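You operate a simulated robot arm through the tools that you are given. There is no shell and no other tool. Be economical: measure what you need, move in short steps, check, and stop when the job is done.

The job below is to be done with a simulated two-armed robot. You get a single attempt, and the scene is never put back.

Task
Wipe up the spill on the worktop with the small towel and put it back.

It is judged by the outcome, as a careful person would: the job done as asked, and still so three seconds after it is handed in. It fails if anything else is knocked over, pushed out of place, dropped, spilled or broken. Flat cloth is picked up by pressing the open fingertips on it (5 to 10 N) and closing them slowly along it; thin cloth reads only 2 to 8 mm in the jaws.

Robot
Two 7-joint arms with two-finger parallel grippers on one trunk, on a base that drives. Base frame: it is fixed to the floor where the robot stands at the start and does not move with it; the origin is under the middle of the robot, x ahead of it, y to its left, z up; the surface under the hand at the start is at about z = 900. Lengths are in mm, angles in degrees, forces in N, time in s.
The left shoulder is at the start at [59, 171, 1281], the right one opposite. With the tool pointing down near the work surface each hand reaches from about 220 to 820 mm from the robot's upright axis, wherever it stands, measured 20 degrees to its own side. Places, roughly: small towel [500, 0, 900]. Payload 4.4 kg a hand.
The TCP of each hand is the grasp point between the finger pads, 23 mm short of the fingertips. In the tool frame z runs along the fingers and y along their closing line. Largest opening 94 mm; finger width 38, thickness 10; the body of the gripper, 54 by 96 mm, starts 39 mm behind the TCP.
Orientation is that of the tool frame in the base frame, as a unit quaternion [w, x, y, z]. With the fingers straight down and closing along the base's y, the tool's x points along the base's -x, its y along +y and its z along -z.

Tools
- The arms move only by the tool apply_moves. It takes "left_steps", "right_steps" or both (then of equal length, played together; a hand with none holds still); each is a list of rows, each a list of 7 numbers: the shift along the tool's x, y, z in units of 50 mm (1.0 is 50 mm), then the turn, a rotation vector about the tool's x, y, z in units of 5 degrees (1.0 is 5 degrees), then the opening, from 0 (shut) to 1 (fully open). In form: [[dx, dy, dz, rx, ry, rz, claw], ...]. A call has 1 to 10 rows; each row shifts and turns the commanded pose from where the row before left it, along the tool's axes as they then stand. A call with a number of a shift or a turn outside -1 to 1 is refused whole. Rows are played at 5 a second. More than 50 mm and 8.6 degrees between two rows, or a gripper value outside its range, and nothing of the call is played. A pose out of reach is approached as far as the arm can. The call stops where the force on the tool passes 40 N (or 10 N more than at its start, if that is more) or the arm is blocked; 0.2 s more then pass. The fingers move at their own pace (about 72 mm/s each) and stop on an object; they squeeze with about 36 N. The grip force told is the motor's: it shows also when the fingers shut on nothing. Time passes only in rows, and 0.2 s behind the last, so rows that do not move let the fingers close. It gives the time, the measured TCP pose, the force on the tool (base axes), the opening and the grip force at its end, in the units of the frame above (readings bear some noise), with the torque about the TCP (base axes, N m) and any sound that the robot's microphone picked up.
- Cameras (640 x 400 px; columns grow to the right, rows downward): "scene" is now at [131.4, 36, 1399.9]; the picture's right is [0.48, -0.87, 0.00], its down [-0.69, -0.38, -0.61] and it looks along [0.53, 0.29, -0.79] (base axes); focal length 261 px, centre (320, 200). "left" rides on the left gripper at [86, -16, -75] in its tool frame; the picture's right is [0.18, 0.98, 0.00], its down [-0.58, 0.11, -0.81] and it looks along [-0.79, 0.15, 0.59] (tool axes); focal length 243 px, centre (320, 200). "right" rides on the right gripper at [86, 16, -74] in its tool frame; the picture's right is [-0.18, 0.98, 0.00], its down [-0.58, -0.11, -0.81] and it looks along [-0.79, -0.15, 0.59] (tool axes); focal length 243 px, centre (320, 200). There is no depth. A picture from a camera that has moved, and an enlarged one, comes with that camera's place and axes in the base frame and with its lens.
- capture(camera): a new picture of that camera. No time passes.
- move_column(by): slides the trunk up (or, below 0, down) by that many mm; the arms and the scene camera ride with it, the base frame stays. It gives what a move gives, with no picture.
- drive_base(legs): drives the robot by 1 to 6 legs, each [ahead, left, turn to the left] in mm, mm and degrees, along the robot's own axes; the way and the turn of a leg run together, so that a leg with both is an arc; at most 1500 mm and 180 degrees a leg. The arms and the cameras ride along, it lands a little off, and it stops where it bumps. It gives what a move gives.
- head_to(pan, tilt): turns the head with the scene camera to pan (to the left, within 80 degrees either way) and tilt (down, from -29 to 69), counted from straight ahead of the robot. It gives what a move gives.
- zoom(camera, box): a new picture of the part [left, top, right, bottom] of that camera's present view, enlarged. No time passes.
- job_done(): hands the job in; it is judged then, once.

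Work in short steps. Places have to be worked out from the pictures, the camera data and where the tool is seen: move nearer, look again, correct. Check each grasp and each placing, and mend what went wrong. You have 120 turns and 88 pictures in all, those below and enlarged ones among them. Open the grippers and draw the arms clear of the work before you hand the job in, unless the task says otherwise; then end with one line.

The tools are called after ">>>" by a JSON object that holds its "name" and its "arguments". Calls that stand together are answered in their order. apply_moves: Moves the arms, as the interface text tells. Its arguments: {"type":"object","properties":{"left_steps":{"type":"array"},"right_steps":{"type":"array"}},"required":[]} The other tools are called the same way: move_column (by) slides the trunk up or down; drive_base (legs) drives the base; head_to (pan, tilt) turns the head that bears the scene camera; capture (camera) takes a picture; zoom (camera, box) takes an enlarged picture of a part of a camera's view; job_done () hands the job in.

At the start:

```text
t: 0.0
left_tool_pos: [339.4, 309.5, 1061.4]
left_tool_rot: [0.001, 0.0, 1.0, 0.0]
left_ft_force: [-0.2, 0.4, 0.1]
left_torque: [-0.03, 0.01, 0.0]
left_width: 94.0
left_finger_force: 0.1
right_tool_pos: [457.7, -15.2, 1149.4]
right_tool_rot: [-0.001, 0.0, 1.0, 0.0]
right_ft_force: [0.2, -0.8, 0.2]
right_torque: [0.02, 0.0, 0.02]
right_width: 94.3
right_finger_force: 0.2
trunk travel left (down, up): [-290.0, 98.0]
robot x, y, heading: [0.2, -0.4, -0.2]
head pan, tilt: [29.0, 52.5]
```

scene: 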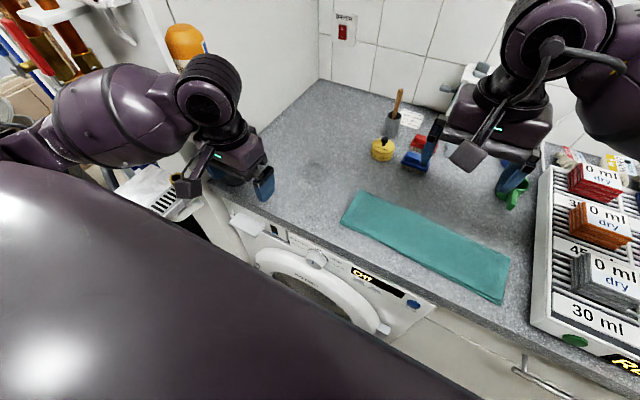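
right: 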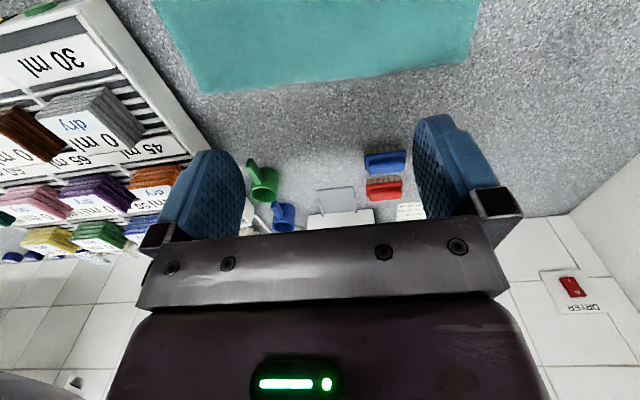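
left: 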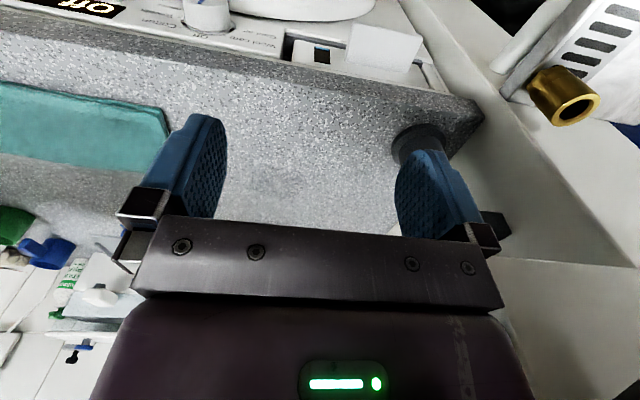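

The towel lies teal on the worktop; I look for the spill and read the details.

>>> {"name": "zoom", "arguments": {"camera": "scene", "box": [220, 80, 540, 280]}}

>>> {"name": "zoom", "arguments": {"camera": "scene", "box": [480, 140, 640, 380]}}

```text
2.00 times, centred on (380, 180) of scene
camera zoom: at [131.4, 36.0, 1399.9], right [0.48, -0.87, 0.0], down [-0.69, -0.38, -0.61], along [0.53, 0.29, -0.79], focal length 523 px, centre (200, 240)
```

zoom: 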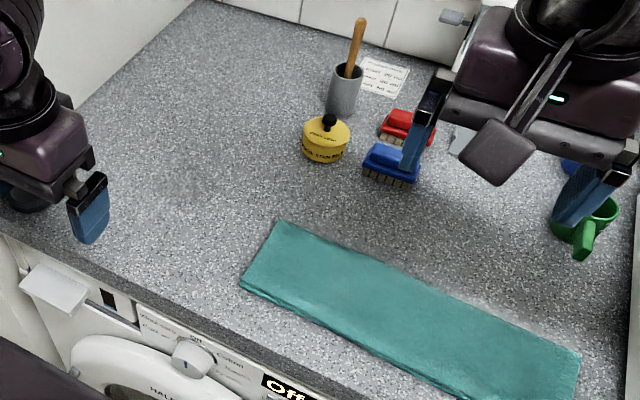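

```text
1.67 times, centred on (560, 260) of scene
camera zoom: at [131.4, 36.0, 1399.9], right [0.48, -0.87, 0.0], down [-0.69, -0.38, -0.61], along [0.53, 0.29, -0.79], focal length 436 px, centre (-80, 100)
```

zoom: 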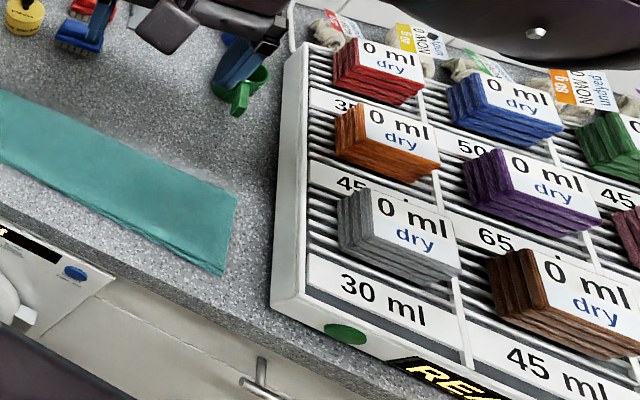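

A faint darker patch shows near scene (310,170). I enlarge it, and look in the left camera and at the note.

>>> {"name": "zoom", "arguments": {"camera": "left", "box": [160, 80, 480, 280]}}

>>> {"name": "zoom", "arguments": {"camera": "scene", "box": [250, 120, 410, 220]}}

>>> {"name": "zoom", "arguments": {"camera": "scene", "box": [360, 80, 456, 140]}}

```text
2.00 times, centred on (320, 180) of left
camera zoom: at [253.3, 291.2, 1134.4], right [-0.18, 0.98, 0.0], down [0.58, 0.11, 0.81], along [0.79, 0.15, -0.59], focal length 485 px, centre (320, 240)
```

zoom: 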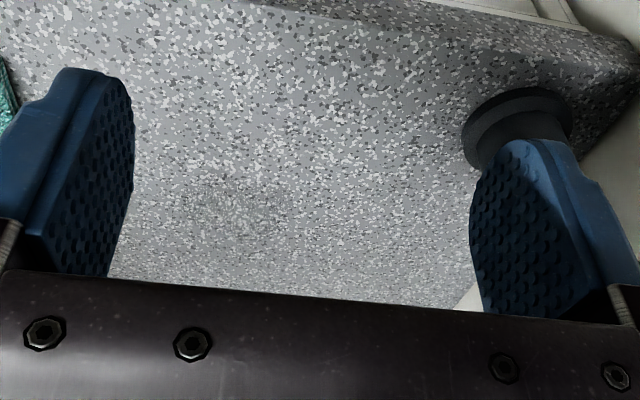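

```text
4.00 times, centred on (330, 170) of scene
camera zoom: at [131.4, 36.0, 1399.9], right [0.48, -0.87, 0.0], down [-0.69, -0.38, -0.61], along [0.53, 0.29, -0.79], focal length 1045 px, centre (280, 320)
```

zoom: 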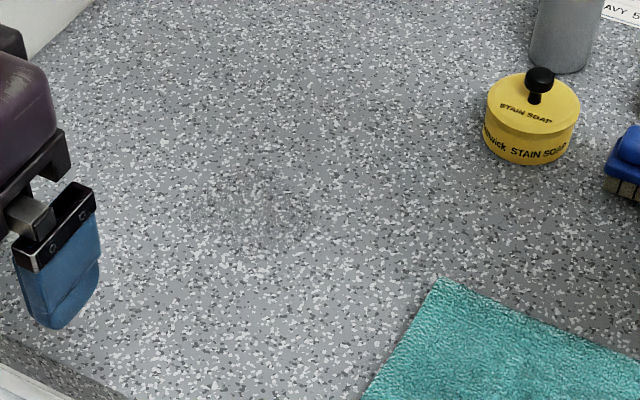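

```text
6.67 times, centred on (408, 110) of scene
camera zoom: at [131.4, 36.0, 1399.9], right [0.48, -0.87, 0.0], down [-0.69, -0.38, -0.61], along [0.53, 0.29, -0.79], focal length 1742 px, centre (-267, 800)
```

zoom: 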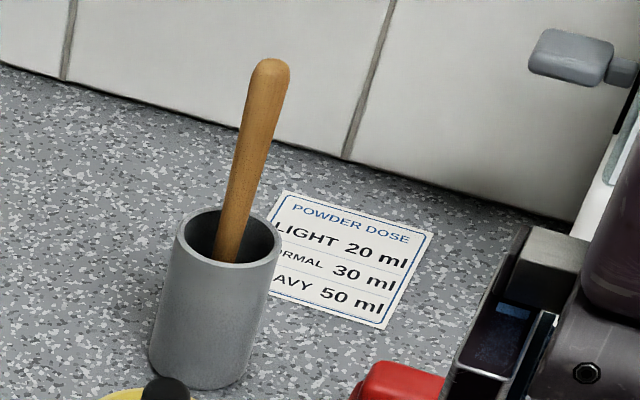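

I judge the spill as a faint wet patch about 100 mm across, centred near [540, 282]; the towel covers about x 425–525, y −190..150. I look closely at the towel's ends and record its exact lay.

>>> {"name": "zoom", "arguments": {"camera": "scene", "box": [330, 180, 426, 240]}}

>>> {"name": "zoom", "arguments": {"camera": "scene", "box": [430, 230, 542, 310]}}

```text
6.67 times, centred on (378, 210) of scene
camera zoom: at [131.4, 36.0, 1399.9], right [0.48, -0.87, 0.0], down [-0.69, -0.38, -0.61], along [0.53, 0.29, -0.79], focal length 1742 px, centre (-67, 133)
```

zoom: 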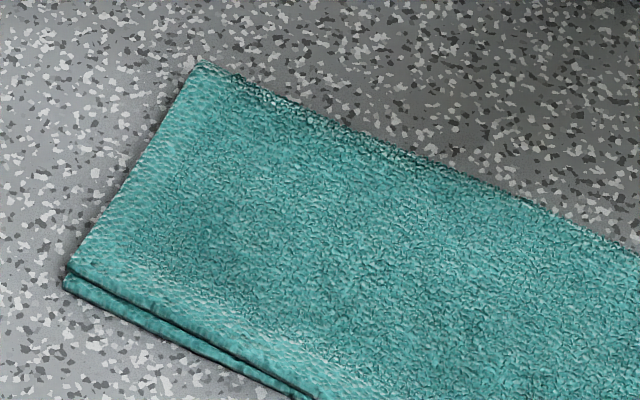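

```text
5.00 times, centred on (486, 270) of scene
camera zoom: at [131.4, 36.0, 1399.9], right [0.48, -0.87, 0.0], down [-0.69, -0.38, -0.61], along [0.53, 0.29, -0.79], focal length 1307 px, centre (-510, -150)
```

zoom: 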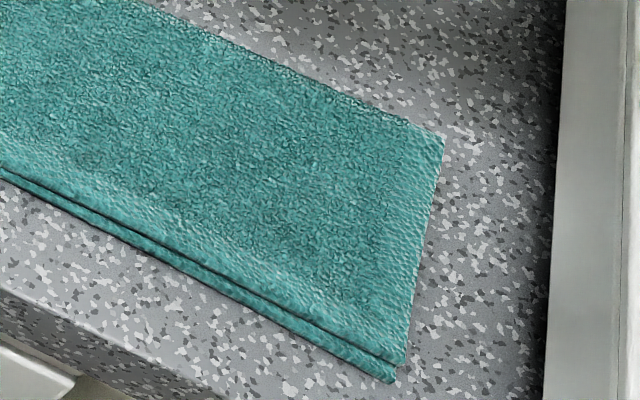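

The towel is folded once lengthwise, fold on the far side and loose edges near me. I'll bring both hands above its two ends (y≈112 and −152, x≈475), still about 35 mm clear.

>>> {"name": "apply_moves", "arguments": {"left_steps": [[-0.453, -0.658, 0.338, 0, 0, 0, 0.6], [-0.453, -0.658, 0.338, 0, 0, 0, 0.6], [-0.453, -0.658, 0.338, 0, 0, 0, 0.6], [-0.453, -0.658, 0.338, 0, 0, 0, 0.6], [-0.453, -0.658, 0.338, 0, 0, 0, 0.6], [-0.453, -0.658, 0.338, 0, 0, 0, 0.6]], "right_steps": [[-0.058, -0.457, 0.63, 0, 0, 0, 0.6], [-0.058, -0.457, 0.63, 0, 0, 0, 0.6], [-0.058, -0.457, 0.63, 0, 0, 0, 0.6], [-0.058, -0.457, 0.63, 0, 0, 0, 0.6], [-0.058, -0.457, 0.63, 0, 0, 0, 0.6], [-0.058, -0.457, 0.63, 0, 0, 0, 0.6]]}}

>>> {"name": "capture", "arguments": {"camera": "left"}}

>>> {"name": "capture", "arguments": {"camera": "right"}}

>>> {"name": "capture", "arguments": {"camera": "scene"}}

```text
t: 1.4
left_tool_pos: [466.0, 112.6, 948.4]
left_tool_rot: [-0.009, 0.003, 1.0, -0.004]
left_ft_force: [-0.8, -0.5, 0.5]
left_torque: [0.02, -0.01, 0.0]
left_width: 56.5
left_finger_force: 0.0
right_tool_pos: [476.5, -150.3, 956.1]
right_tool_rot: [0.0, 0.0, 1.0, -0.001]
right_ft_force: [-0.8, 0.1, 1.1]
right_torque: [-0.01, -0.07, 0.03]
right_width: 56.2
right_finger_force: 0.1
trunk travel left (down, up): [-290.0, 98.0]
robot x, y, heading: [2.1, -1.4, -0.0]
head pan, tilt: [29.0, 52.5]
```

```text
77 pictures are left
camera left: at [382.6, 94.8, 1024.4], right [-0.18, 0.98, -0.01], down [0.6, 0.11, 0.79], along [0.78, 0.14, -0.61], focal length 243 px, centre (320, 200)
```

left: 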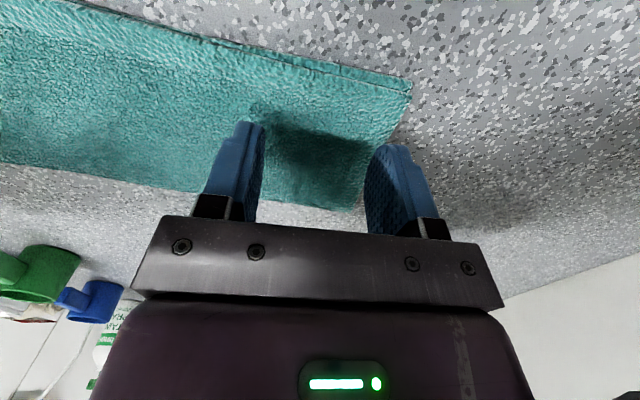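

```text
76 pictures are left
camera right: at [390.0, -133.2, 1030.3], right [0.18, 0.98, 0.0], down [0.58, -0.11, 0.81], along [0.79, -0.15, -0.59], focal length 243 px, centre (320, 200)
```

right: 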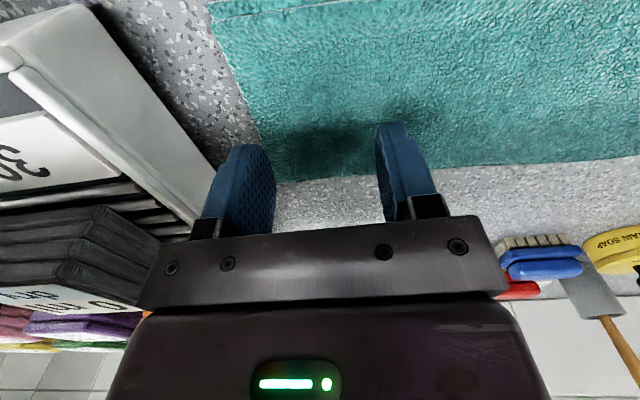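

```text
75 pictures are left
camera scene: at [130.9, 38.9, 1396.1], right [0.48, -0.88, 0.01], down [-0.69, -0.39, -0.61], along [0.54, 0.29, -0.79], focal length 261 px, centre (320, 200)
```

scene: 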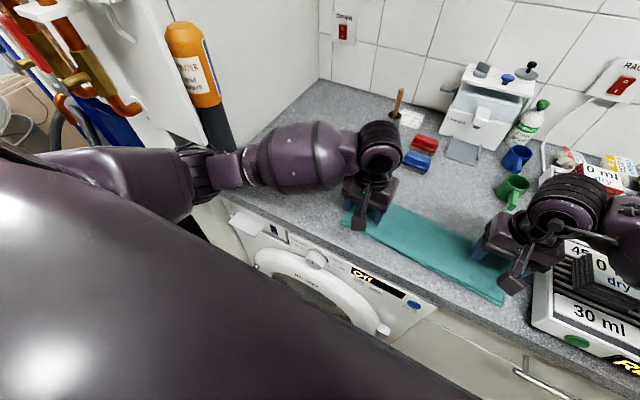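

Both hands are above the ends, a touch too near the towel's edges. I'll shift 8–10 mm inward and lower to just above the cloth.

>>> {"name": "apply_moves", "arguments": {"left_steps": [[-0.1, -0.1, 0.0, 0, 0, 0, 0.6], [-0.06, -0.08, 0.1, 0, 0, 0, 0.6], [0, 0, 0.1, 0, 0, 0, 0.6], [0, 0, 0.0, 0, 0, 0, 0.6]], "right_steps": [[0, 0.1, 0.1, 0, 0, 0, 0.6], [0, 0.08, 0.15, 0, 0, 0, 0.6], [0, 0, 0.12, 0, 0, 0, 0.6], [0, 0, 0, 0, 0, 0, 0.6]]}}

```text
t: 2.4
left_tool_pos: [479.1, 105.6, 948.5]
left_tool_rot: [-0.002, -0.001, 1.0, 0.0]
left_ft_force: [0.4, -0.6, -0.5]
left_torque: [0.02, 0.03, 0.02]
left_width: 56.5
left_finger_force: 0.1
right_tool_pos: [473.5, -142.4, 943.8]
right_tool_rot: [0.003, 0.0, 1.0, -0.001]
right_ft_force: [0.7, -0.2, 0.0]
right_torque: [0.03, 0.0, 0.03]
right_width: 56.5
right_finger_force: 0.0
trunk travel left (down, up): [-290.0, 98.0]
robot x, y, heading: [-0.0, 0.2, 0.1]
head pan, tilt: [29.0, 52.5]
```

No contact yet. I lower further in small steps.

>>> {"name": "apply_moves", "arguments": {"left_steps": [[0, 0, 0.1, 0, 0, 0, 0.6], [0, 0, 0.06, 0, 0, 0, 0.6], [0, 0, 0.0, 0, 0, 0, 0.6]], "right_steps": [[0, 0, 0.1, 0, 0, 0, 0.6], [0, 0, 0.0, 0, 0, 0, 0.6], [0, 0, 0, 0, 0, 0, 0.6]]}}

```text
t: 3.2
left_tool_pos: [485.3, 101.9, 940.8]
left_tool_rot: [0.001, -0.001, 1.0, 0.0]
left_ft_force: [-0.7, 0.4, 0.9]
left_torque: [-0.01, 0.01, 0.0]
left_width: 56.4
left_finger_force: 0.0
right_tool_pos: [476.0, -145.8, 935.6]
right_tool_rot: [0.001, 0.001, 1.0, -0.001]
right_ft_force: [-0.1, 0.1, -0.5]
right_torque: [-0.01, -0.01, -0.02]
right_width: 56.6
right_finger_force: 0.1
trunk travel left (down, up): [-290.0, 98.0]
robot x, y, heading: [4.2, 2.3, 0.2]
head pan, tilt: [29.0, 52.5]
```

Still free. Continue down a few mm, watching forces.

>>> {"name": "apply_moves", "arguments": {"left_steps": [[0.1, 0, 0.1, 0, 0, 0, 0.6], [0, 0, 0.06, 0, 0, 0, 0.6], [0, 0, 0.0, 0, 0, 0, 0.6]], "right_steps": [[0, 0, 0.06, 0, 0, 0, 0.6], [0, 0, 0.0, 0, 0, 0, 0.6], [0, 0, 0, 0, 0, 0, 0.6]]}}

>>> {"name": "capture", "arguments": {"camera": "right"}}

```text
t: 4.0
left_tool_pos: [478.9, 102.7, 932.3]
left_tool_rot: [0.0, -0.001, 1.0, 0.0]
left_ft_force: [-0.1, 0.1, 1.4]
left_torque: [0.0, -0.02, 0.01]
left_width: 56.2
left_finger_force: 0.1
right_tool_pos: [475.3, -144.7, 934.2]
right_tool_rot: [0.0, 0.0, 1.0, 0.001]
right_ft_force: [0.0, 0.2, 1.6]
right_torque: [0.02, -0.02, 0.01]
right_width: 56.5
right_finger_force: 0.2
trunk travel left (down, up): [-290.0, 98.0]
robot x, y, heading: [2.0, -0.7, 0.2]
head pan, tilt: [29.0, 52.5]
```

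```text
74 pictures are left
camera right: at [389.8, -127.5, 1009.7], right [0.18, 0.98, 0.0], down [0.58, -0.11, 0.81], along [0.79, -0.15, -0.59], focal length 243 px, centre (320, 200)
```

right: 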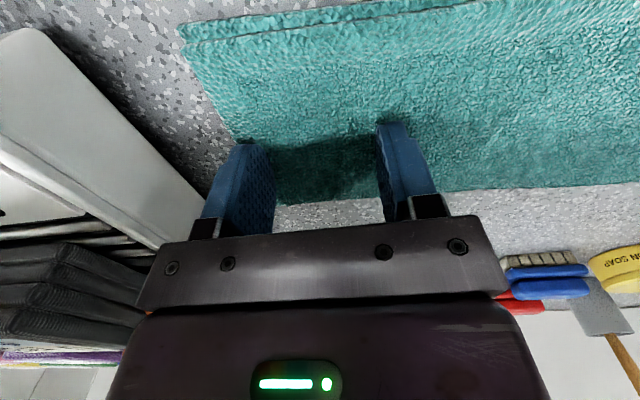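

First light contact. I press a few mm more to reach 5–10 N.

>>> {"name": "apply_moves", "arguments": {"left_steps": [[0, 0, 0.06, 0, 0, 0, 0.6], [0, 0, 0.0, 0, 0, 0, 0.6]], "right_steps": [[0, 0, 0.06, 0, 0, 0, 0.6], [0, 0, 0, 0, 0, 0, 0.6]]}}

```text
t: 4.6
left_tool_pos: [479.4, 102.2, 930.0]
left_tool_rot: [0.002, 0.0, 1.0, 0.0]
left_ft_force: [-0.5, 1.4, 6.5]
left_torque: [0.02, -0.01, -0.01]
left_width: 56.0
left_finger_force: 0.0
right_tool_pos: [476.6, -145.0, 931.0]
right_tool_rot: [0.0, 0.0, 1.0, 0.0]
right_ft_force: [-1.1, 0.1, 2.5]
right_torque: [0.04, 0.01, 0.01]
right_width: 56.4
right_finger_force: 0.0
trunk travel left (down, up): [-290.0, 98.0]
robot x, y, heading: [2.5, -2.9, -0.1]
head pan, tilt: [29.0, 52.5]
```

Left 6.5 N, right 2.5 N; press the right slightly more, then close both slowly along the cloth.

>>> {"name": "apply_moves", "arguments": {"left_steps": [[0, 0, 0.01, 0, 0, 0, 0.6], [0, 0, 0.01, 0, 0, 0, 0.55], [0, 0, 0, 0, 0, 0, 0.5], [0, 0, 0, 0, 0, 0, 0.45], [0, 0, 0, 0, 0, 0, 0.4], [0, 0, 0, 0, 0, 0, 0.35], [0, 0, 0, 0, 0, 0, 0.3]], "right_steps": [[0, 0, 0.05, 0, 0, 0, 0.6], [0, 0, 0.01, 0, 0, 0, 0.55], [0, 0, 0, 0, 0, 0, 0.5], [0, 0, 0, 0, 0, 0, 0.45], [0, 0, 0, 0, 0, 0, 0.4], [0, 0, 0, 0, 0, 0, 0.35], [0, 0, 0, 0, 0, 0, 0.3]]}}

>>> {"name": "capture", "arguments": {"camera": "right"}}

>>> {"name": "capture", "arguments": {"camera": "left"}}

```text
t: 6.2
left_tool_pos: [478.0, 103.0, 929.7]
left_tool_rot: [0.001, 0.0, 1.0, 0.0]
left_ft_force: [-0.1, -2.1, 7.9]
left_torque: [0.0, 0.0, -0.02]
left_width: 27.5
left_finger_force: 0.2
right_tool_pos: [476.3, -144.0, 928.4]
right_tool_rot: [0.0, 0.001, 1.0, 0.0]
right_ft_force: [1.4, 3.6, 24.5]
right_torque: [0.09, 0.03, 0.0]
right_width: 26.8
right_finger_force: 0.0
trunk travel left (down, up): [-290.0, 98.0]
robot x, y, heading: [-2.6, 2.4, -0.1]
head pan, tilt: [29.0, 52.5]
```

```text
73 pictures are left
camera right: at [389.0, -126.6, 1003.7], right [0.18, 0.98, 0.0], down [0.58, -0.11, 0.81], along [0.79, -0.15, -0.59], focal length 243 px, centre (320, 200)
```

right: 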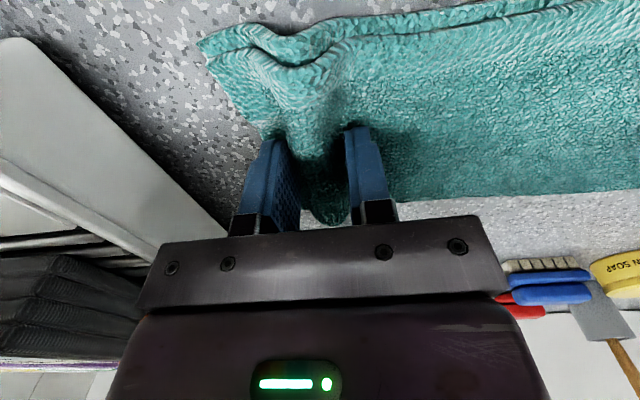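

```text
72 pictures are left
camera left: at [392.2, 85.4, 1003.6], right [-0.18, 0.98, 0.0], down [0.58, 0.11, 0.81], along [0.79, 0.15, -0.59], focal length 243 px, centre (320, 200)
```

left: 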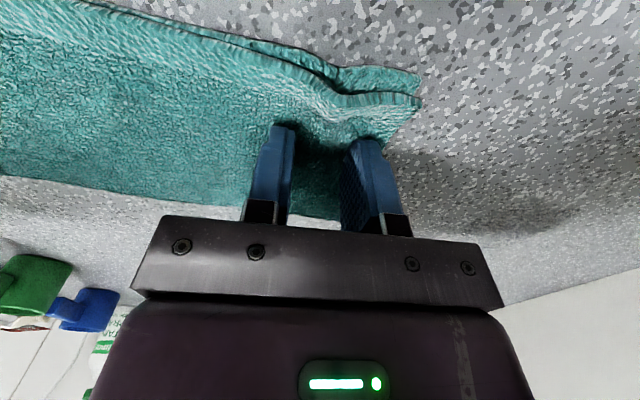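

Both are bunching the cloth; the right presses a bit hard (24 N), so I ease it 1 mm, press the left 1 mm more, and close the rest.

>>> {"name": "apply_moves", "arguments": {"left_steps": [[0, 0, 0.02, 0, 0, 0, 0.28], [0, 0, 0, 0, 0, 0, 0.23], [0, 0, 0, 0, 0, 0, 0.18], [0, 0, 0, 0, 0, 0, 0.13], [0, 0, 0, 0, 0, 0, 0.08], [0, 0, 0, 0, 0, 0, 0.04], [0, 0, 0, 0, 0, 0, 0], [0, 0, 0, 0, 0, 0, 0]], "right_steps": [[0, 0, -0.03, 0, 0, 0, 0.28], [0, 0, 0, 0, 0, 0, 0.23], [0, 0, 0, 0, 0, 0, 0.18], [0, 0, 0, 0, 0, 0, 0.13], [0, 0, 0, 0, 0, 0, 0.08], [0, 0, 0, 0, 0, 0, 0.04], [0, 0, 0, 0, 0, 0, 0], [0, 0, 0, 0, 0, 0, 0]]}}

>>> {"name": "capture", "arguments": {"camera": "right"}}

>>> {"name": "capture", "arguments": {"camera": "left"}}

```text
t: 8.0
left_tool_pos: [476.3, 101.0, 929.0]
left_tool_rot: [0.001, 0.0, 1.0, 0.0]
left_ft_force: [-0.9, -22.7, 18.6]
left_torque: [-0.5, 0.0, -0.12]
left_width: 4.8
left_finger_force: 36.0
right_tool_pos: [474.6, -143.7, 929.3]
right_tool_rot: [0.001, -0.001, 1.0, 0.0]
right_ft_force: [-0.9, 19.9, 7.2]
right_torque: [0.49, -0.01, -0.06]
right_width: 10.7
right_finger_force: 35.4
trunk travel left (down, up): [-290.0, 98.0]
robot x, y, heading: [-0.3, 1.4, -0.1]
head pan, tilt: [29.0, 52.5]
```

```text
71 pictures are left
camera right: at [388.3, -126.5, 1005.6], right [0.18, 0.98, 0.0], down [0.58, -0.11, 0.81], along [0.79, -0.15, -0.59], focal length 243 px, centre (320, 200)
```

right: 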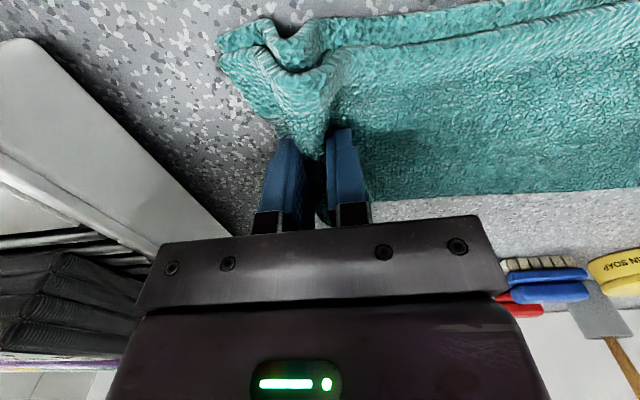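

```text
70 pictures are left
camera left: at [392.3, 83.9, 1003.0], right [-0.18, 0.98, 0.0], down [0.58, 0.11, 0.81], along [0.79, 0.15, -0.59], focal length 243 px, centre (320, 200)
```

left: 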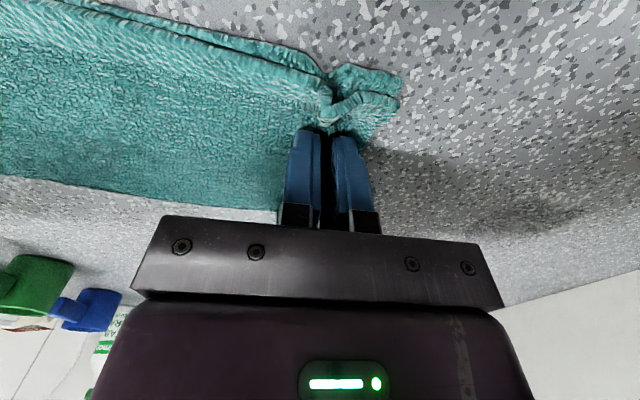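

Right holds both layers (10.7 mm); left reads 4.8 mm, maybe one layer. I relax the tension inward and lift slightly to see.

>>> {"name": "apply_moves", "arguments": {"left_steps": [[0, -0.1, -0.2, 0, 0, 0, 0], [0, -0.1, -0.4, 0, 0, 0, 0], [0, 0, -0.4, 0, 0, 0, 0], [0, 0, 0, 0, 0, 0, 0]], "right_steps": [[0, 0.1, -0.2, 0, 0, 0, 0], [0, 0.1, -0.4, 0, 0, 0, 0], [0, 0, -0.4, 0, 0, 0, 0], [0, 0, 0, 0, 0, 0, 0]]}}

>>> {"name": "capture", "arguments": {"camera": "right"}}

>>> {"name": "capture", "arguments": {"camera": "left"}}

>>> {"name": "capture", "arguments": {"camera": "scene"}}

```text
t: 9.0
left_tool_pos: [479.3, 93.8, 976.9]
left_tool_rot: [0.0, -0.002, 1.0, 0.001]
left_ft_force: [-0.5, 0.9, -0.2]
left_torque: [0.09, 0.0, 0.0]
left_width: 3.9
left_finger_force: 36.5
right_tool_pos: [476.7, -134.2, 978.2]
right_tool_rot: [0.001, 0.0, 1.0, -0.001]
right_ft_force: [-1.3, 1.1, -0.2]
right_torque: [0.05, 0.02, 0.02]
right_width: 10.0
right_finger_force: 36.3
trunk travel left (down, up): [-290.0, 98.0]
robot x, y, heading: [-0.9, -0.1, -0.1]
head pan, tilt: [29.0, 52.5]
```

```text
69 pictures are left
camera right: at [391.0, -117.2, 1054.2], right [0.18, 0.98, 0.0], down [0.58, -0.11, 0.81], along [0.79, -0.15, -0.59], focal length 243 px, centre (320, 200)
```

right: 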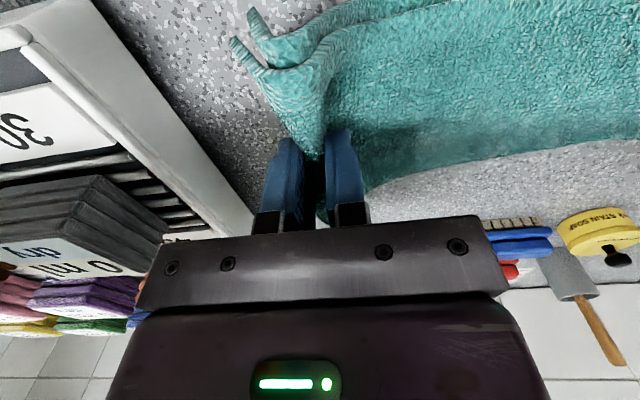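

```text
68 pictures are left
camera left: at [393.5, 75.4, 1051.3], right [-0.19, 0.98, 0.0], down [0.58, 0.11, 0.81], along [0.79, 0.15, -0.59], focal length 243 px, centre (320, 200)
```

left: 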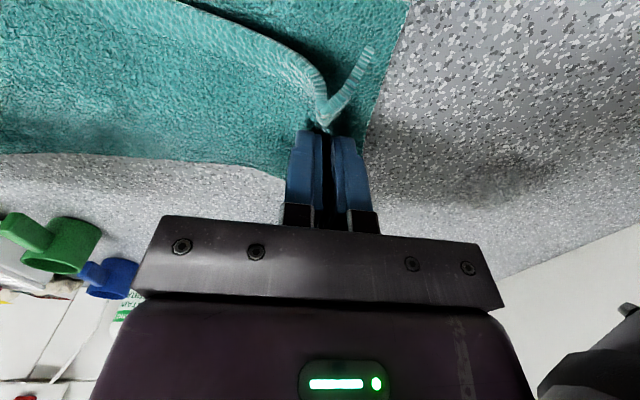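

```text
67 pictures are left
camera scene: at [132.6, 35.9, 1399.7], right [0.48, -0.87, 0.0], down [-0.69, -0.38, -0.61], along [0.53, 0.3, -0.79], focal length 261 px, centre (320, 200)
```

scene: 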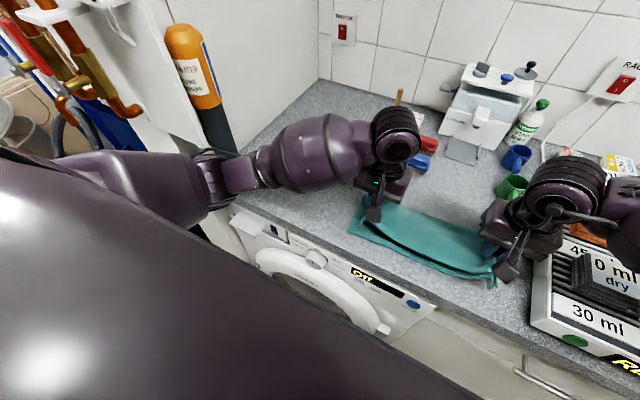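

As feared, left holds only the upper layer. I lay it back by reversing, release the left, and re-pinch with a firmer press.

>>> {"name": "apply_moves", "arguments": {"left_steps": [[0, 0, 0.4, 0, 0, 0, 0], [0, 0.1, 0.4, 0, 0, 0, 0], [0, 0.1, 0.14, 0, 0, 0, 0], [0, 0, 0, 0, 0, 0, 0.15], [0, 0, 0, 0, 0, 0, 0.3], [0, 0, 0, 0, 0, 0, 0.6], [0, 0, -0.2, 0, 0, 0, 0.6], [0, 0, 0, 0, 0, 0, 0.6]], "right_steps": [[0, 0, 0.4, 0, 0, 0, 0], [0, -0.1, 0.4, 0, 0, 0, 0], [0, -0.1, 0.14, 0, 0, 0, 0], [0, 0, 0, 0, 0, 0, 0], [0, 0, 0, 0, 0, 0, 0], [0, 0, 0, 0, 0, 0, 0], [0, 0, 0, 0, 0, 0, 0], [0, 0, 0, 0, 0, 0, 0]]}}

>>> {"name": "capture", "arguments": {"camera": "left"}}

```text
t: 10.8
left_tool_pos: [478.7, 105.0, 940.5]
left_tool_rot: [0.0, 0.0, 1.0, 0.0]
left_ft_force: [0.1, -0.6, -0.1]
left_torque: [0.01, 0.02, -0.01]
left_width: 56.3
left_finger_force: 0.1
right_tool_pos: [477.9, -144.0, 931.5]
right_tool_rot: [0.0, 0.0, 1.0, 0.0]
right_ft_force: [0.0, 0.3, 2.3]
right_torque: [-0.02, 0.02, 0.03]
right_width: 9.7
right_finger_force: 36.1
trunk travel left (down, up): [-290.0, 98.0]
robot x, y, heading: [0.7, -2.1, -0.0]
head pan, tilt: [29.0, 52.5]
```

```text
66 pictures are left
camera left: at [392.6, 86.4, 1015.4], right [-0.18, 0.98, 0.0], down [0.58, 0.11, 0.81], along [0.79, 0.15, -0.59], focal length 243 px, centre (320, 200)
```

left: 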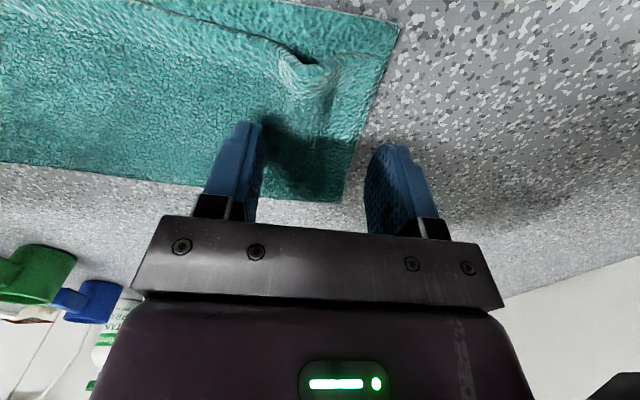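

The towel end now lies nearer (y≈140). I shift inward to y≈85 and toward the fold (x≈492), then press firmly.

>>> {"name": "apply_moves", "arguments": {"left_steps": [[-0.26, -0.4, 0, 0, 0, 0, 0.6], [0, 0, 0.1, 0, 0, 0, 0.6], [0, 0, 0.1, 0, 0, 0, 0.6], [0, 0, 0.04, 0, 0, 0, 0.6], [0, 0, 0.02, 0, 0, 0, 0.6], [0, 0, 0, 0, 0, 0, 0.6]]}}

>>> {"name": "capture", "arguments": {"camera": "left"}}

```text
t: 12.2
left_tool_pos: [491.6, 83.2, 929.0]
left_tool_rot: [0.001, 0.0, 1.0, 0.001]
left_ft_force: [3.2, 1.5, 15.6]
left_torque: [0.08, -0.12, 0.0]
left_width: 56.0
left_finger_force: 0.1
right_tool_pos: [477.6, -143.5, 932.0]
right_tool_rot: [0.0, 0.001, 1.0, 0.0]
right_ft_force: [-0.1, 0.3, 1.8]
right_torque: [-0.04, 0.0, 0.01]
right_width: 9.6
right_finger_force: 35.6
trunk travel left (down, up): [-290.0, 98.0]
robot x, y, heading: [0.4, 2.8, -0.0]
head pan, tilt: [29.0, 52.5]
```

```text
65 pictures are left
camera left: at [405.9, 65.5, 1002.7], right [-0.18, 0.98, 0.0], down [0.58, 0.11, 0.81], along [0.79, 0.15, -0.59], focal length 243 px, centre (320, 200)
```

left: 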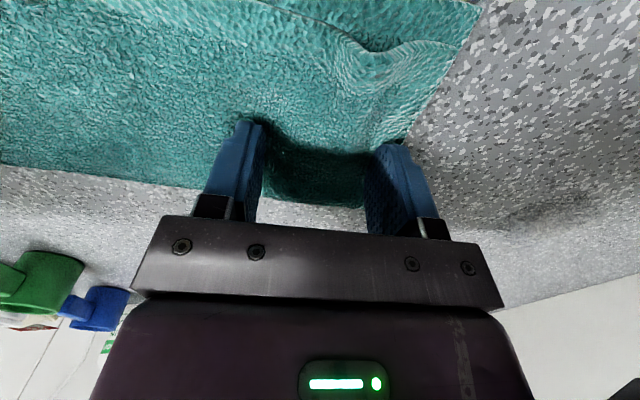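

15.6 N with both fingers on the cloth. I press 1 mm more and close slowly.

>>> {"name": "apply_moves", "arguments": {"left_steps": [[0, 0, 0.02, 0, 0, 0, 0.55], [0, 0, 0, 0, 0, 0, 0.48], [0, 0, 0, 0, 0, 0, 0.41], [0, 0, 0, 0, 0, 0, 0.34], [0, 0, 0, 0, 0, 0, 0.27], [0, 0, -0.02, 0, 0, 0, 0.2], [0, 0, 0, 0, 0, 0, 0.13], [0, 0, 0, 0, 0, 0, 0.06], [0, 0, 0, 0, 0, 0, 0], [0, 0, 0, 0, 0, 0, 0]]}}

>>> {"name": "capture", "arguments": {"camera": "left"}}

```text
t: 14.4
left_tool_pos: [491.4, 82.3, 928.8]
left_tool_rot: [0.001, 0.001, 1.0, 0.0]
left_ft_force: [-2.8, -21.2, 15.7]
left_torque: [-0.5, 0.05, 0.05]
left_width: 11.2
left_finger_force: 36.4
right_tool_pos: [478.0, -143.1, 932.0]
right_tool_rot: [0.001, 0.001, 1.0, 0.001]
right_ft_force: [1.5, 19.4, 0.6]
right_torque: [0.51, 0.0, 0.04]
right_width: 10.5
right_finger_force: 35.3
trunk travel left (down, up): [-290.0, 98.0]
robot x, y, heading: [3.5, -1.4, -0.1]
head pan, tilt: [29.0, 52.5]
```

```text
64 pictures are left
camera left: at [405.4, 65.1, 1003.0], right [-0.18, 0.98, 0.0], down [0.58, 0.11, 0.81], along [0.79, 0.15, -0.59], focal length 243 px, centre (320, 200)
```

left: 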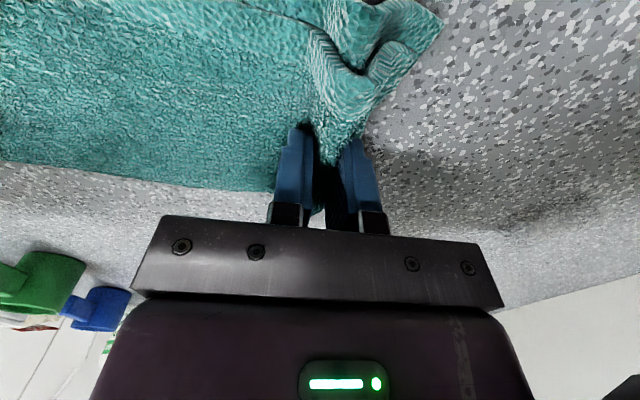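

Left now holds both layers (11.2 mm). I relax the tension, lift, and carry the towel sideways toward the spill in one spread, checking halfway.

>>> {"name": "apply_moves", "arguments": {"left_steps": [[0, -0.1, -0.2, 0, 0, 0, 0], [0, -0.06, -0.6, 0, 0, 0, 0], [0, 0, -0.6, 0, 0, 0, 0], [-0.15, 0.8, 0, 0, 0, 0, 0], [-0.15, 0.8, 0, 0, 0, 0, 0], [-0.15, 0.8, 0, 0, 0, 0, 0], [-0.15, 0.8, 0, 0, 0, 0, 0], [0, 0, 0, 0, 0, 0, 0]], "right_steps": [[0, 0.1, -0.2, 0, 0, 0, 0], [0, 0.06, -0.6, 0, 0, 0, 0], [0, 0, -0.6, 0, 0, 0, 0], [-0.22, 0.8, 0, 0, 0, 0, 0], [-0.22, 0.8, 0, 0, 0, 0, 0], [-0.22, 0.8, 0, 0, 0, 0, 0], [-0.22, 0.8, 0, 0, 0, 0, 0], [0, 0, 0, 0, 0, 0, 0]]}}

>>> {"name": "capture", "arguments": {"camera": "scene"}}

>>> {"name": "capture", "arguments": {"camera": "left"}}

```text
t: 16.4
left_tool_pos: [510.0, 168.8, 987.1]
left_tool_rot: [-0.018, 0.04, 0.998, -0.045]
left_ft_force: [0.7, -0.2, 0.3]
left_torque: [0.1, -0.04, 0.03]
left_width: 9.0
left_finger_force: 36.1
right_tool_pos: [519.2, 16.4, 999.6]
right_tool_rot: [0.0, 0.005, 1.0, 0.001]
right_ft_force: [-0.7, 1.1, -0.6]
right_torque: [0.01, -0.04, 0.04]
right_width: 9.5
right_finger_force: 35.9
trunk travel left (down, up): [-290.0, 98.0]
robot x, y, heading: [1.0, -1.9, -0.5]
head pan, tilt: [29.0, 52.5]
stopped in row 8 (left hand): the arm was blocked; the commanded pose is now the measured one
```

```text
63 pictures are left
camera scene: at [134.5, 30.9, 1401.4], right [0.47, -0.88, 0.0], down [-0.7, -0.38, -0.61], along [0.53, 0.29, -0.79], focal length 261 px, centre (320, 200)
```

scene: 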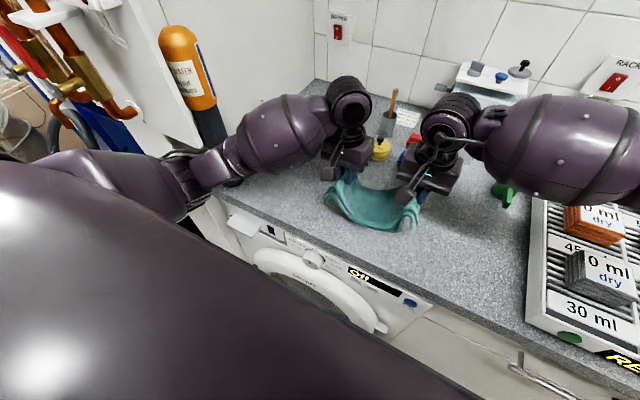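

```text
62 pictures are left
camera left: at [427.2, 163.7, 1065.1], right [-0.11, 0.99, -0.08], down [0.62, 0.13, 0.77], along [0.78, 0.03, -0.63], focal length 243 px, centre (320, 200)
```

left: 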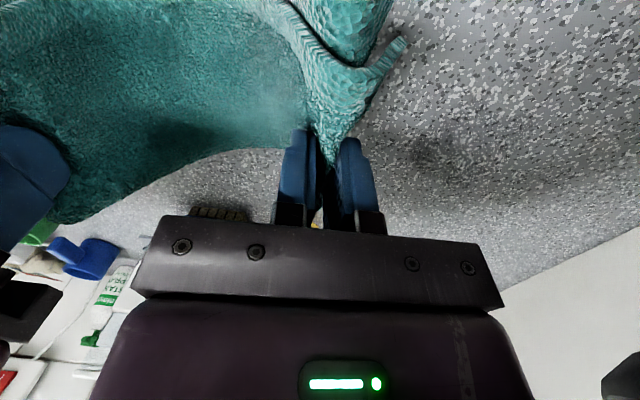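

The left arm was blocked, probably its elbow against something on the left. I look left with the head.

>>> {"name": "head_to", "arguments": {"pan": 70, "tilt": 45}}

>>> {"name": "capture", "arguments": {"camera": "scene"}}

```text
t: 17.5
left_tool_pos: [512.8, 167.5, 988.1]
left_tool_rot: [-0.017, 0.036, 0.998, -0.044]
left_ft_force: [-0.5, 0.0, 0.8]
left_torque: [0.06, -0.03, -0.03]
left_width: 8.7
left_finger_force: 35.8
right_tool_pos: [521.5, 15.4, 995.6]
right_tool_rot: [-0.002, 0.004, 1.0, 0.002]
right_ft_force: [0.6, -0.9, -0.7]
right_torque: [-0.04, 0.0, 0.04]
right_width: 9.6
right_finger_force: 36.0
trunk travel left (down, up): [-290.0, 98.0]
robot x, y, heading: [-3.1, -1.7, -0.5]
head pan, tilt: [70.0, 45.0]
```

```text
61 pictures are left
camera scene: at [98.9, 69.1, 1409.8], right [0.94, -0.35, 0.0], down [-0.25, -0.66, -0.71], along [0.25, 0.67, -0.7], focal length 261 px, centre (320, 200)
```

scene: 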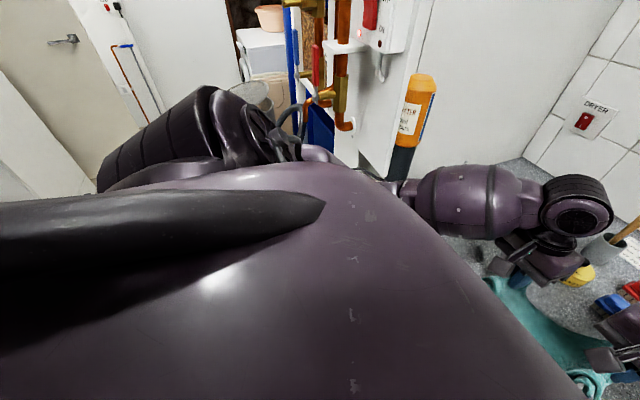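

The left elbow sits against the fixtures by the left wall. Driving the base ~120 mm to the right would give it room; I check the right side first.

>>> {"name": "head_to", "arguments": {"pan": -60, "tilt": 50}}

>>> {"name": "capture", "arguments": {"camera": "scene"}}

```text
t: 19.6
left_tool_pos: [513.7, 169.4, 987.1]
left_tool_rot: [-0.016, 0.035, 0.998, -0.044]
left_ft_force: [0.1, 0.4, -0.3]
left_torque: [0.02, -0.01, -0.04]
left_width: 8.6
left_finger_force: 35.8
right_tool_pos: [521.5, 18.4, 995.7]
right_tool_rot: [-0.002, 0.004, 1.0, 0.002]
right_ft_force: [0.2, 0.1, -0.1]
right_torque: [0.04, 0.03, 0.01]
right_width: 9.9
right_finger_force: 35.6
trunk travel left (down, up): [-290.0, 98.0]
robot x, y, heading: [-0.9, -0.7, -0.4]
head pan, tilt: [-60.0, 50.0]
```

```text
60 pictures are left
camera scene: at [108.3, -73.6, 1402.3], right [-0.87, -0.49, 0.0], down [-0.38, 0.67, -0.64], along [0.32, -0.56, -0.77], focal length 261 px, centre (320, 200)
```

scene: 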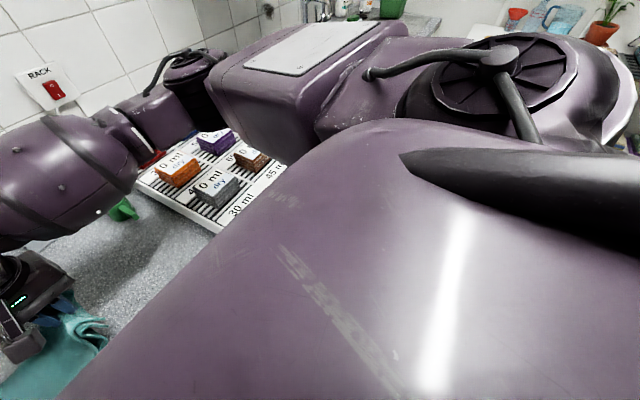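

The counter to the right is open and the right arm stands high. I drive right 120 mm in two legs.

>>> {"name": "drive_base", "arguments": {"legs": [[0, -60, 0], [0, -60, 0.4]]}}

>>> {"name": "head_to", "arguments": {"pan": 35, "tilt": 50}}

>>> {"name": "capture", "arguments": {"camera": "scene"}}

```text
t: 21.6
left_tool_pos: [509.9, 62.4, 988.0]
left_tool_rot: [-0.013, 0.029, 0.999, -0.041]
left_ft_force: [0.0, -0.5, 1.1]
left_torque: [0.04, -0.01, -0.03]
left_width: 8.8
left_finger_force: 36.5
right_tool_pos: [518.4, -95.0, 997.0]
right_tool_rot: [0.0, 0.0, 1.0, 0.0]
right_ft_force: [0.1, 0.2, -0.1]
right_torque: [0.03, -0.03, 0.01]
right_width: 10.0
right_finger_force: 36.5
trunk travel left (down, up): [-290.0, 98.0]
robot x, y, heading: [-2.9, -119.8, -0.3]
head pan, tilt: [-60.0, 50.0]
```

```text
t: 23.3
left_tool_pos: [509.8, 62.5, 987.5]
left_tool_rot: [-0.014, 0.03, 0.999, -0.043]
left_ft_force: [0.1, -0.6, 0.6]
left_torque: [0.06, 0.0, -0.07]
left_width: 9.0
left_finger_force: 35.5
right_tool_pos: [517.9, -94.2, 997.1]
right_tool_rot: [0.0, -0.001, 1.0, 0.0]
right_ft_force: [-0.2, 0.4, -0.5]
right_torque: [-0.02, 0.03, 0.01]
right_width: 9.8
right_finger_force: 36.3
trunk travel left (down, up): [-290.0, 98.0]
robot x, y, heading: [-0.2, -121.0, 0.1]
head pan, tilt: [35.0, 50.0]
```

```text
59 pictures are left
camera scene: at [129.4, -75.5, 1403.1], right [0.57, -0.82, 0.0], down [-0.63, -0.44, -0.64], along [0.53, 0.37, -0.77], focal length 261 px, centre (320, 200)
```

scene: 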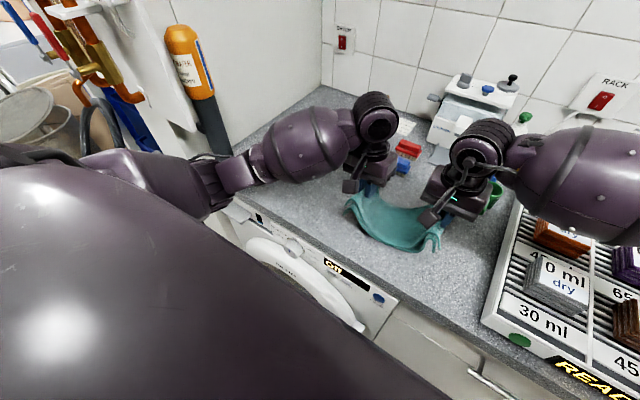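

Room gained. I straighten the left hand's tilt and move both hands left again, halfway.

>>> {"name": "apply_moves", "arguments": {"left_steps": [[0, 0, -0.2, -0.98, -0.32, -0.69, 0], [-0.17, 0.8, 0, 0, 0, 0, 0], [-0.17, 0.8, 0, 0, 0, 0, 0], [-0.17, 0.8, 0, 0, 0, 0, 0], [-0.17, 0.8, 0, 0, 0, 0, 0], [0, 0, 0, 0, 0, 0, 0]], "right_steps": [[0, 0, 0, 0, 0, 0, 0], [-0.13, 0.6, 0, 0, 0, 0, 0], [-0.13, 0.6, 0, 0, 0, 0, 0], [-0.13, 0.6, 0, 0, 0, 0, 0], [-0.13, 0.6, 0, 0, 0, 0, 0], [0, 0, 0, 0, 0, 0, 0]]}}

>>> {"name": "capture", "arguments": {"camera": "scene"}}

```text
t: 24.7
left_tool_pos: [540.5, 219.0, 993.4]
left_tool_rot: [-0.002, 0.002, 1.0, 0.001]
left_ft_force: [0.3, -0.1, 0.4]
left_torque: [-0.12, 0.02, -0.07]
left_width: 8.7
left_finger_force: 35.3
right_tool_pos: [544.3, 22.1, 999.7]
right_tool_rot: [-0.001, 0.001, 1.0, 0.002]
right_ft_force: [-0.1, 0.3, 0.6]
right_torque: [0.03, -0.01, -0.01]
right_width: 9.9
right_finger_force: 36.0
trunk travel left (down, up): [-290.0, 98.0]
robot x, y, heading: [-5.6, -123.0, -0.0]
head pan, tilt: [35.0, 50.0]
```

```text
58 pictures are left
camera scene: at [130.1, -81.1, 1402.7], right [0.57, -0.82, 0.0], down [-0.63, -0.44, -0.64], along [0.53, 0.37, -0.76], focal length 261 px, centre (320, 200)
```

scene: 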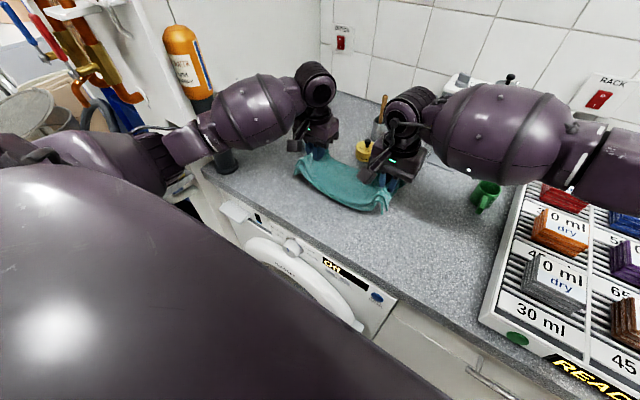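

Halfway fine. Before going further left I check clearance of the left forearm from the orange cylinder.

>>> {"name": "head_to", "arguments": {"pan": 60, "tilt": 40}}

>>> {"name": "capture", "arguments": {"camera": "scene"}}

>>> {"name": "capture", "arguments": {"camera": "left"}}

```text
t: 25.6
left_tool_pos: [541.2, 219.0, 994.1]
left_tool_rot: [-0.001, 0.0, 1.0, 0.001]
left_ft_force: [-0.1, -0.3, -0.6]
left_torque: [-0.08, 0.0, -0.07]
left_width: 8.6
left_finger_force: 36.1
right_tool_pos: [543.7, 23.9, 999.6]
right_tool_rot: [-0.001, 0.001, 1.0, 0.002]
right_ft_force: [-0.1, -0.4, -0.7]
right_torque: [0.0, -0.03, -0.01]
right_width: 9.4
right_finger_force: 35.9
trunk travel left (down, up): [-290.0, 98.0]
robot x, y, heading: [-3.2, -120.1, -0.1]
head pan, tilt: [60.0, 40.0]
```

```text
57 pictures are left
camera scene: at [109.5, -51.7, 1417.4], right [0.87, -0.5, 0.0], down [-0.32, -0.55, -0.77], along [0.38, 0.67, -0.64], focal length 261 px, centre (320, 200)
```

scene: 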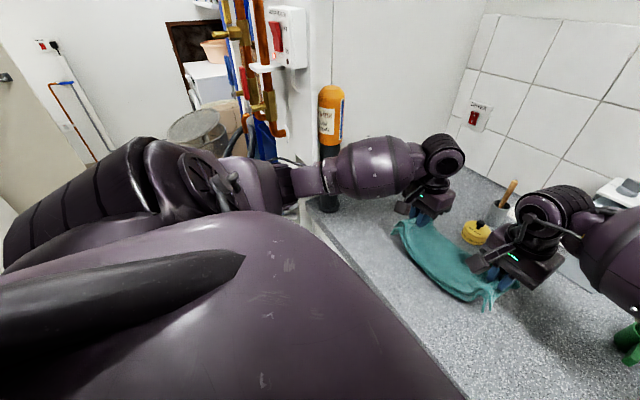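

```text
56 pictures are left
camera left: at [456.2, 201.2, 1069.0], right [-0.18, 0.98, 0.0], down [0.58, 0.11, 0.81], along [0.79, 0.15, -0.59], focal length 243 px, centre (320, 200)
```

left: 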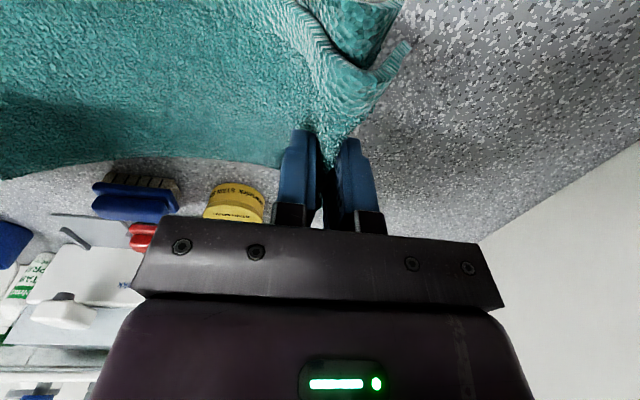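

The orange cylinder stands at about [437, 477] and looks undisturbed; about 125 mm of clearance now. For more margin I drive another 80 mm right.

>>> {"name": "drive_base", "arguments": {"legs": [[0, -80, 0]]}}

>>> {"name": "apply_moves", "arguments": {"left_steps": [[0, 0.8, 0, 0, 0, 0, 0], [0, 0.8, 0, 0, 0, 0, 0], [0, 0.8, 0, 0, 0, 0, 0], [0, 0.5, 0, 0, 0, 0, 0], [0, 0, 0, 0, 0, 0, 0]], "right_steps": [[0, 0.8, 0, 0, 0, 0, 0], [0, 0.8, 0, 0, 0, 0, 0], [0, 0.8, 0, 0, 0, 0, 0], [0, 0.4, 0, 0, 0, 0, 0], [0, 0, 0, 0, 0, 0, 0]]}}

>>> {"name": "capture", "arguments": {"camera": "scene"}}

>>> {"name": "capture", "arguments": {"camera": "left"}}

```text
t: 27.0
left_tool_pos: [540.7, 144.6, 995.4]
left_tool_rot: [0.001, 0.0, 1.0, 0.001]
left_ft_force: [1.0, 0.2, -0.2]
left_torque: [-0.06, -0.05, -0.09]
left_width: 8.8
left_finger_force: 36.0
right_tool_pos: [544.0, -52.1, 998.8]
right_tool_rot: [-0.001, 0.0, 1.0, 0.0]
right_ft_force: [-0.2, -0.1, 0.4]
right_torque: [0.02, -0.02, -0.02]
right_width: 9.7
right_finger_force: 35.7
trunk travel left (down, up): [-290.0, 98.0]
robot x, y, heading: [-1.4, -201.5, -0.2]
head pan, tilt: [60.0, 40.0]
```

```text
t: 28.1
left_tool_pos: [543.6, 279.5, 997.6]
left_tool_rot: [0.005, 0.009, 1.0, -0.011]
left_ft_force: [6.0, -30.4, 0.6]
left_torque: [-0.76, -0.11, 0.11]
left_width: 9.7
left_finger_force: 36.2
right_tool_pos: [580.7, 52.4, 1004.4]
right_tool_rot: [0.009, 0.029, 1.0, 0.002]
right_ft_force: [-6.7, 30.9, -1.3]
right_torque: [0.77, 0.12, 0.24]
right_width: 11.1
right_finger_force: 35.8
trunk travel left (down, up): [-290.0, 98.0]
robot x, y, heading: [1.2, -197.9, -0.2]
head pan, tilt: [60.0, 40.0]
stopped in row 5 (left hand): the force on the tool passed its limit at 44 N (the readings are from after the stop); the commanded pose is now the measured one
```

```text
55 pictures are left
camera scene: at [109.5, -127.5, 1417.2], right [0.87, -0.5, 0.0], down [-0.32, -0.56, -0.77], along [0.38, 0.66, -0.64], focal length 261 px, centre (320, 200)
```

scene: 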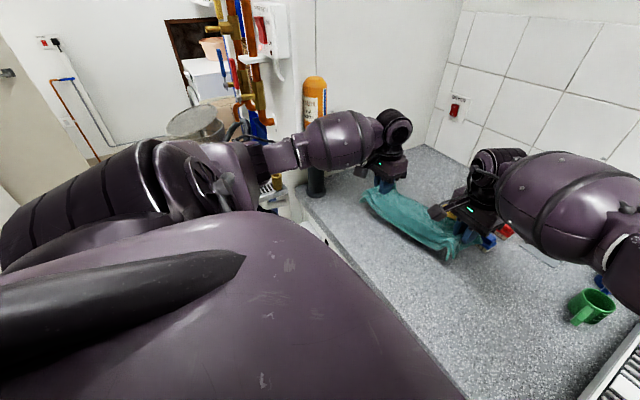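

```text
54 pictures are left
camera left: at [458.0, 264.4, 1070.8], right [-0.17, 0.99, -0.02], down [0.58, 0.12, 0.81], along [0.8, 0.12, -0.59], focal length 243 px, centre (320, 200)
```

left: 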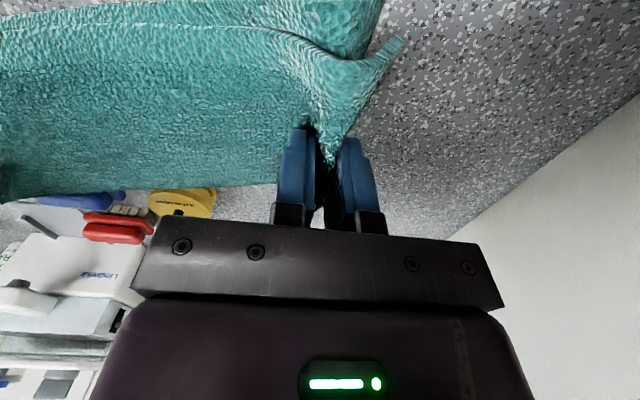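

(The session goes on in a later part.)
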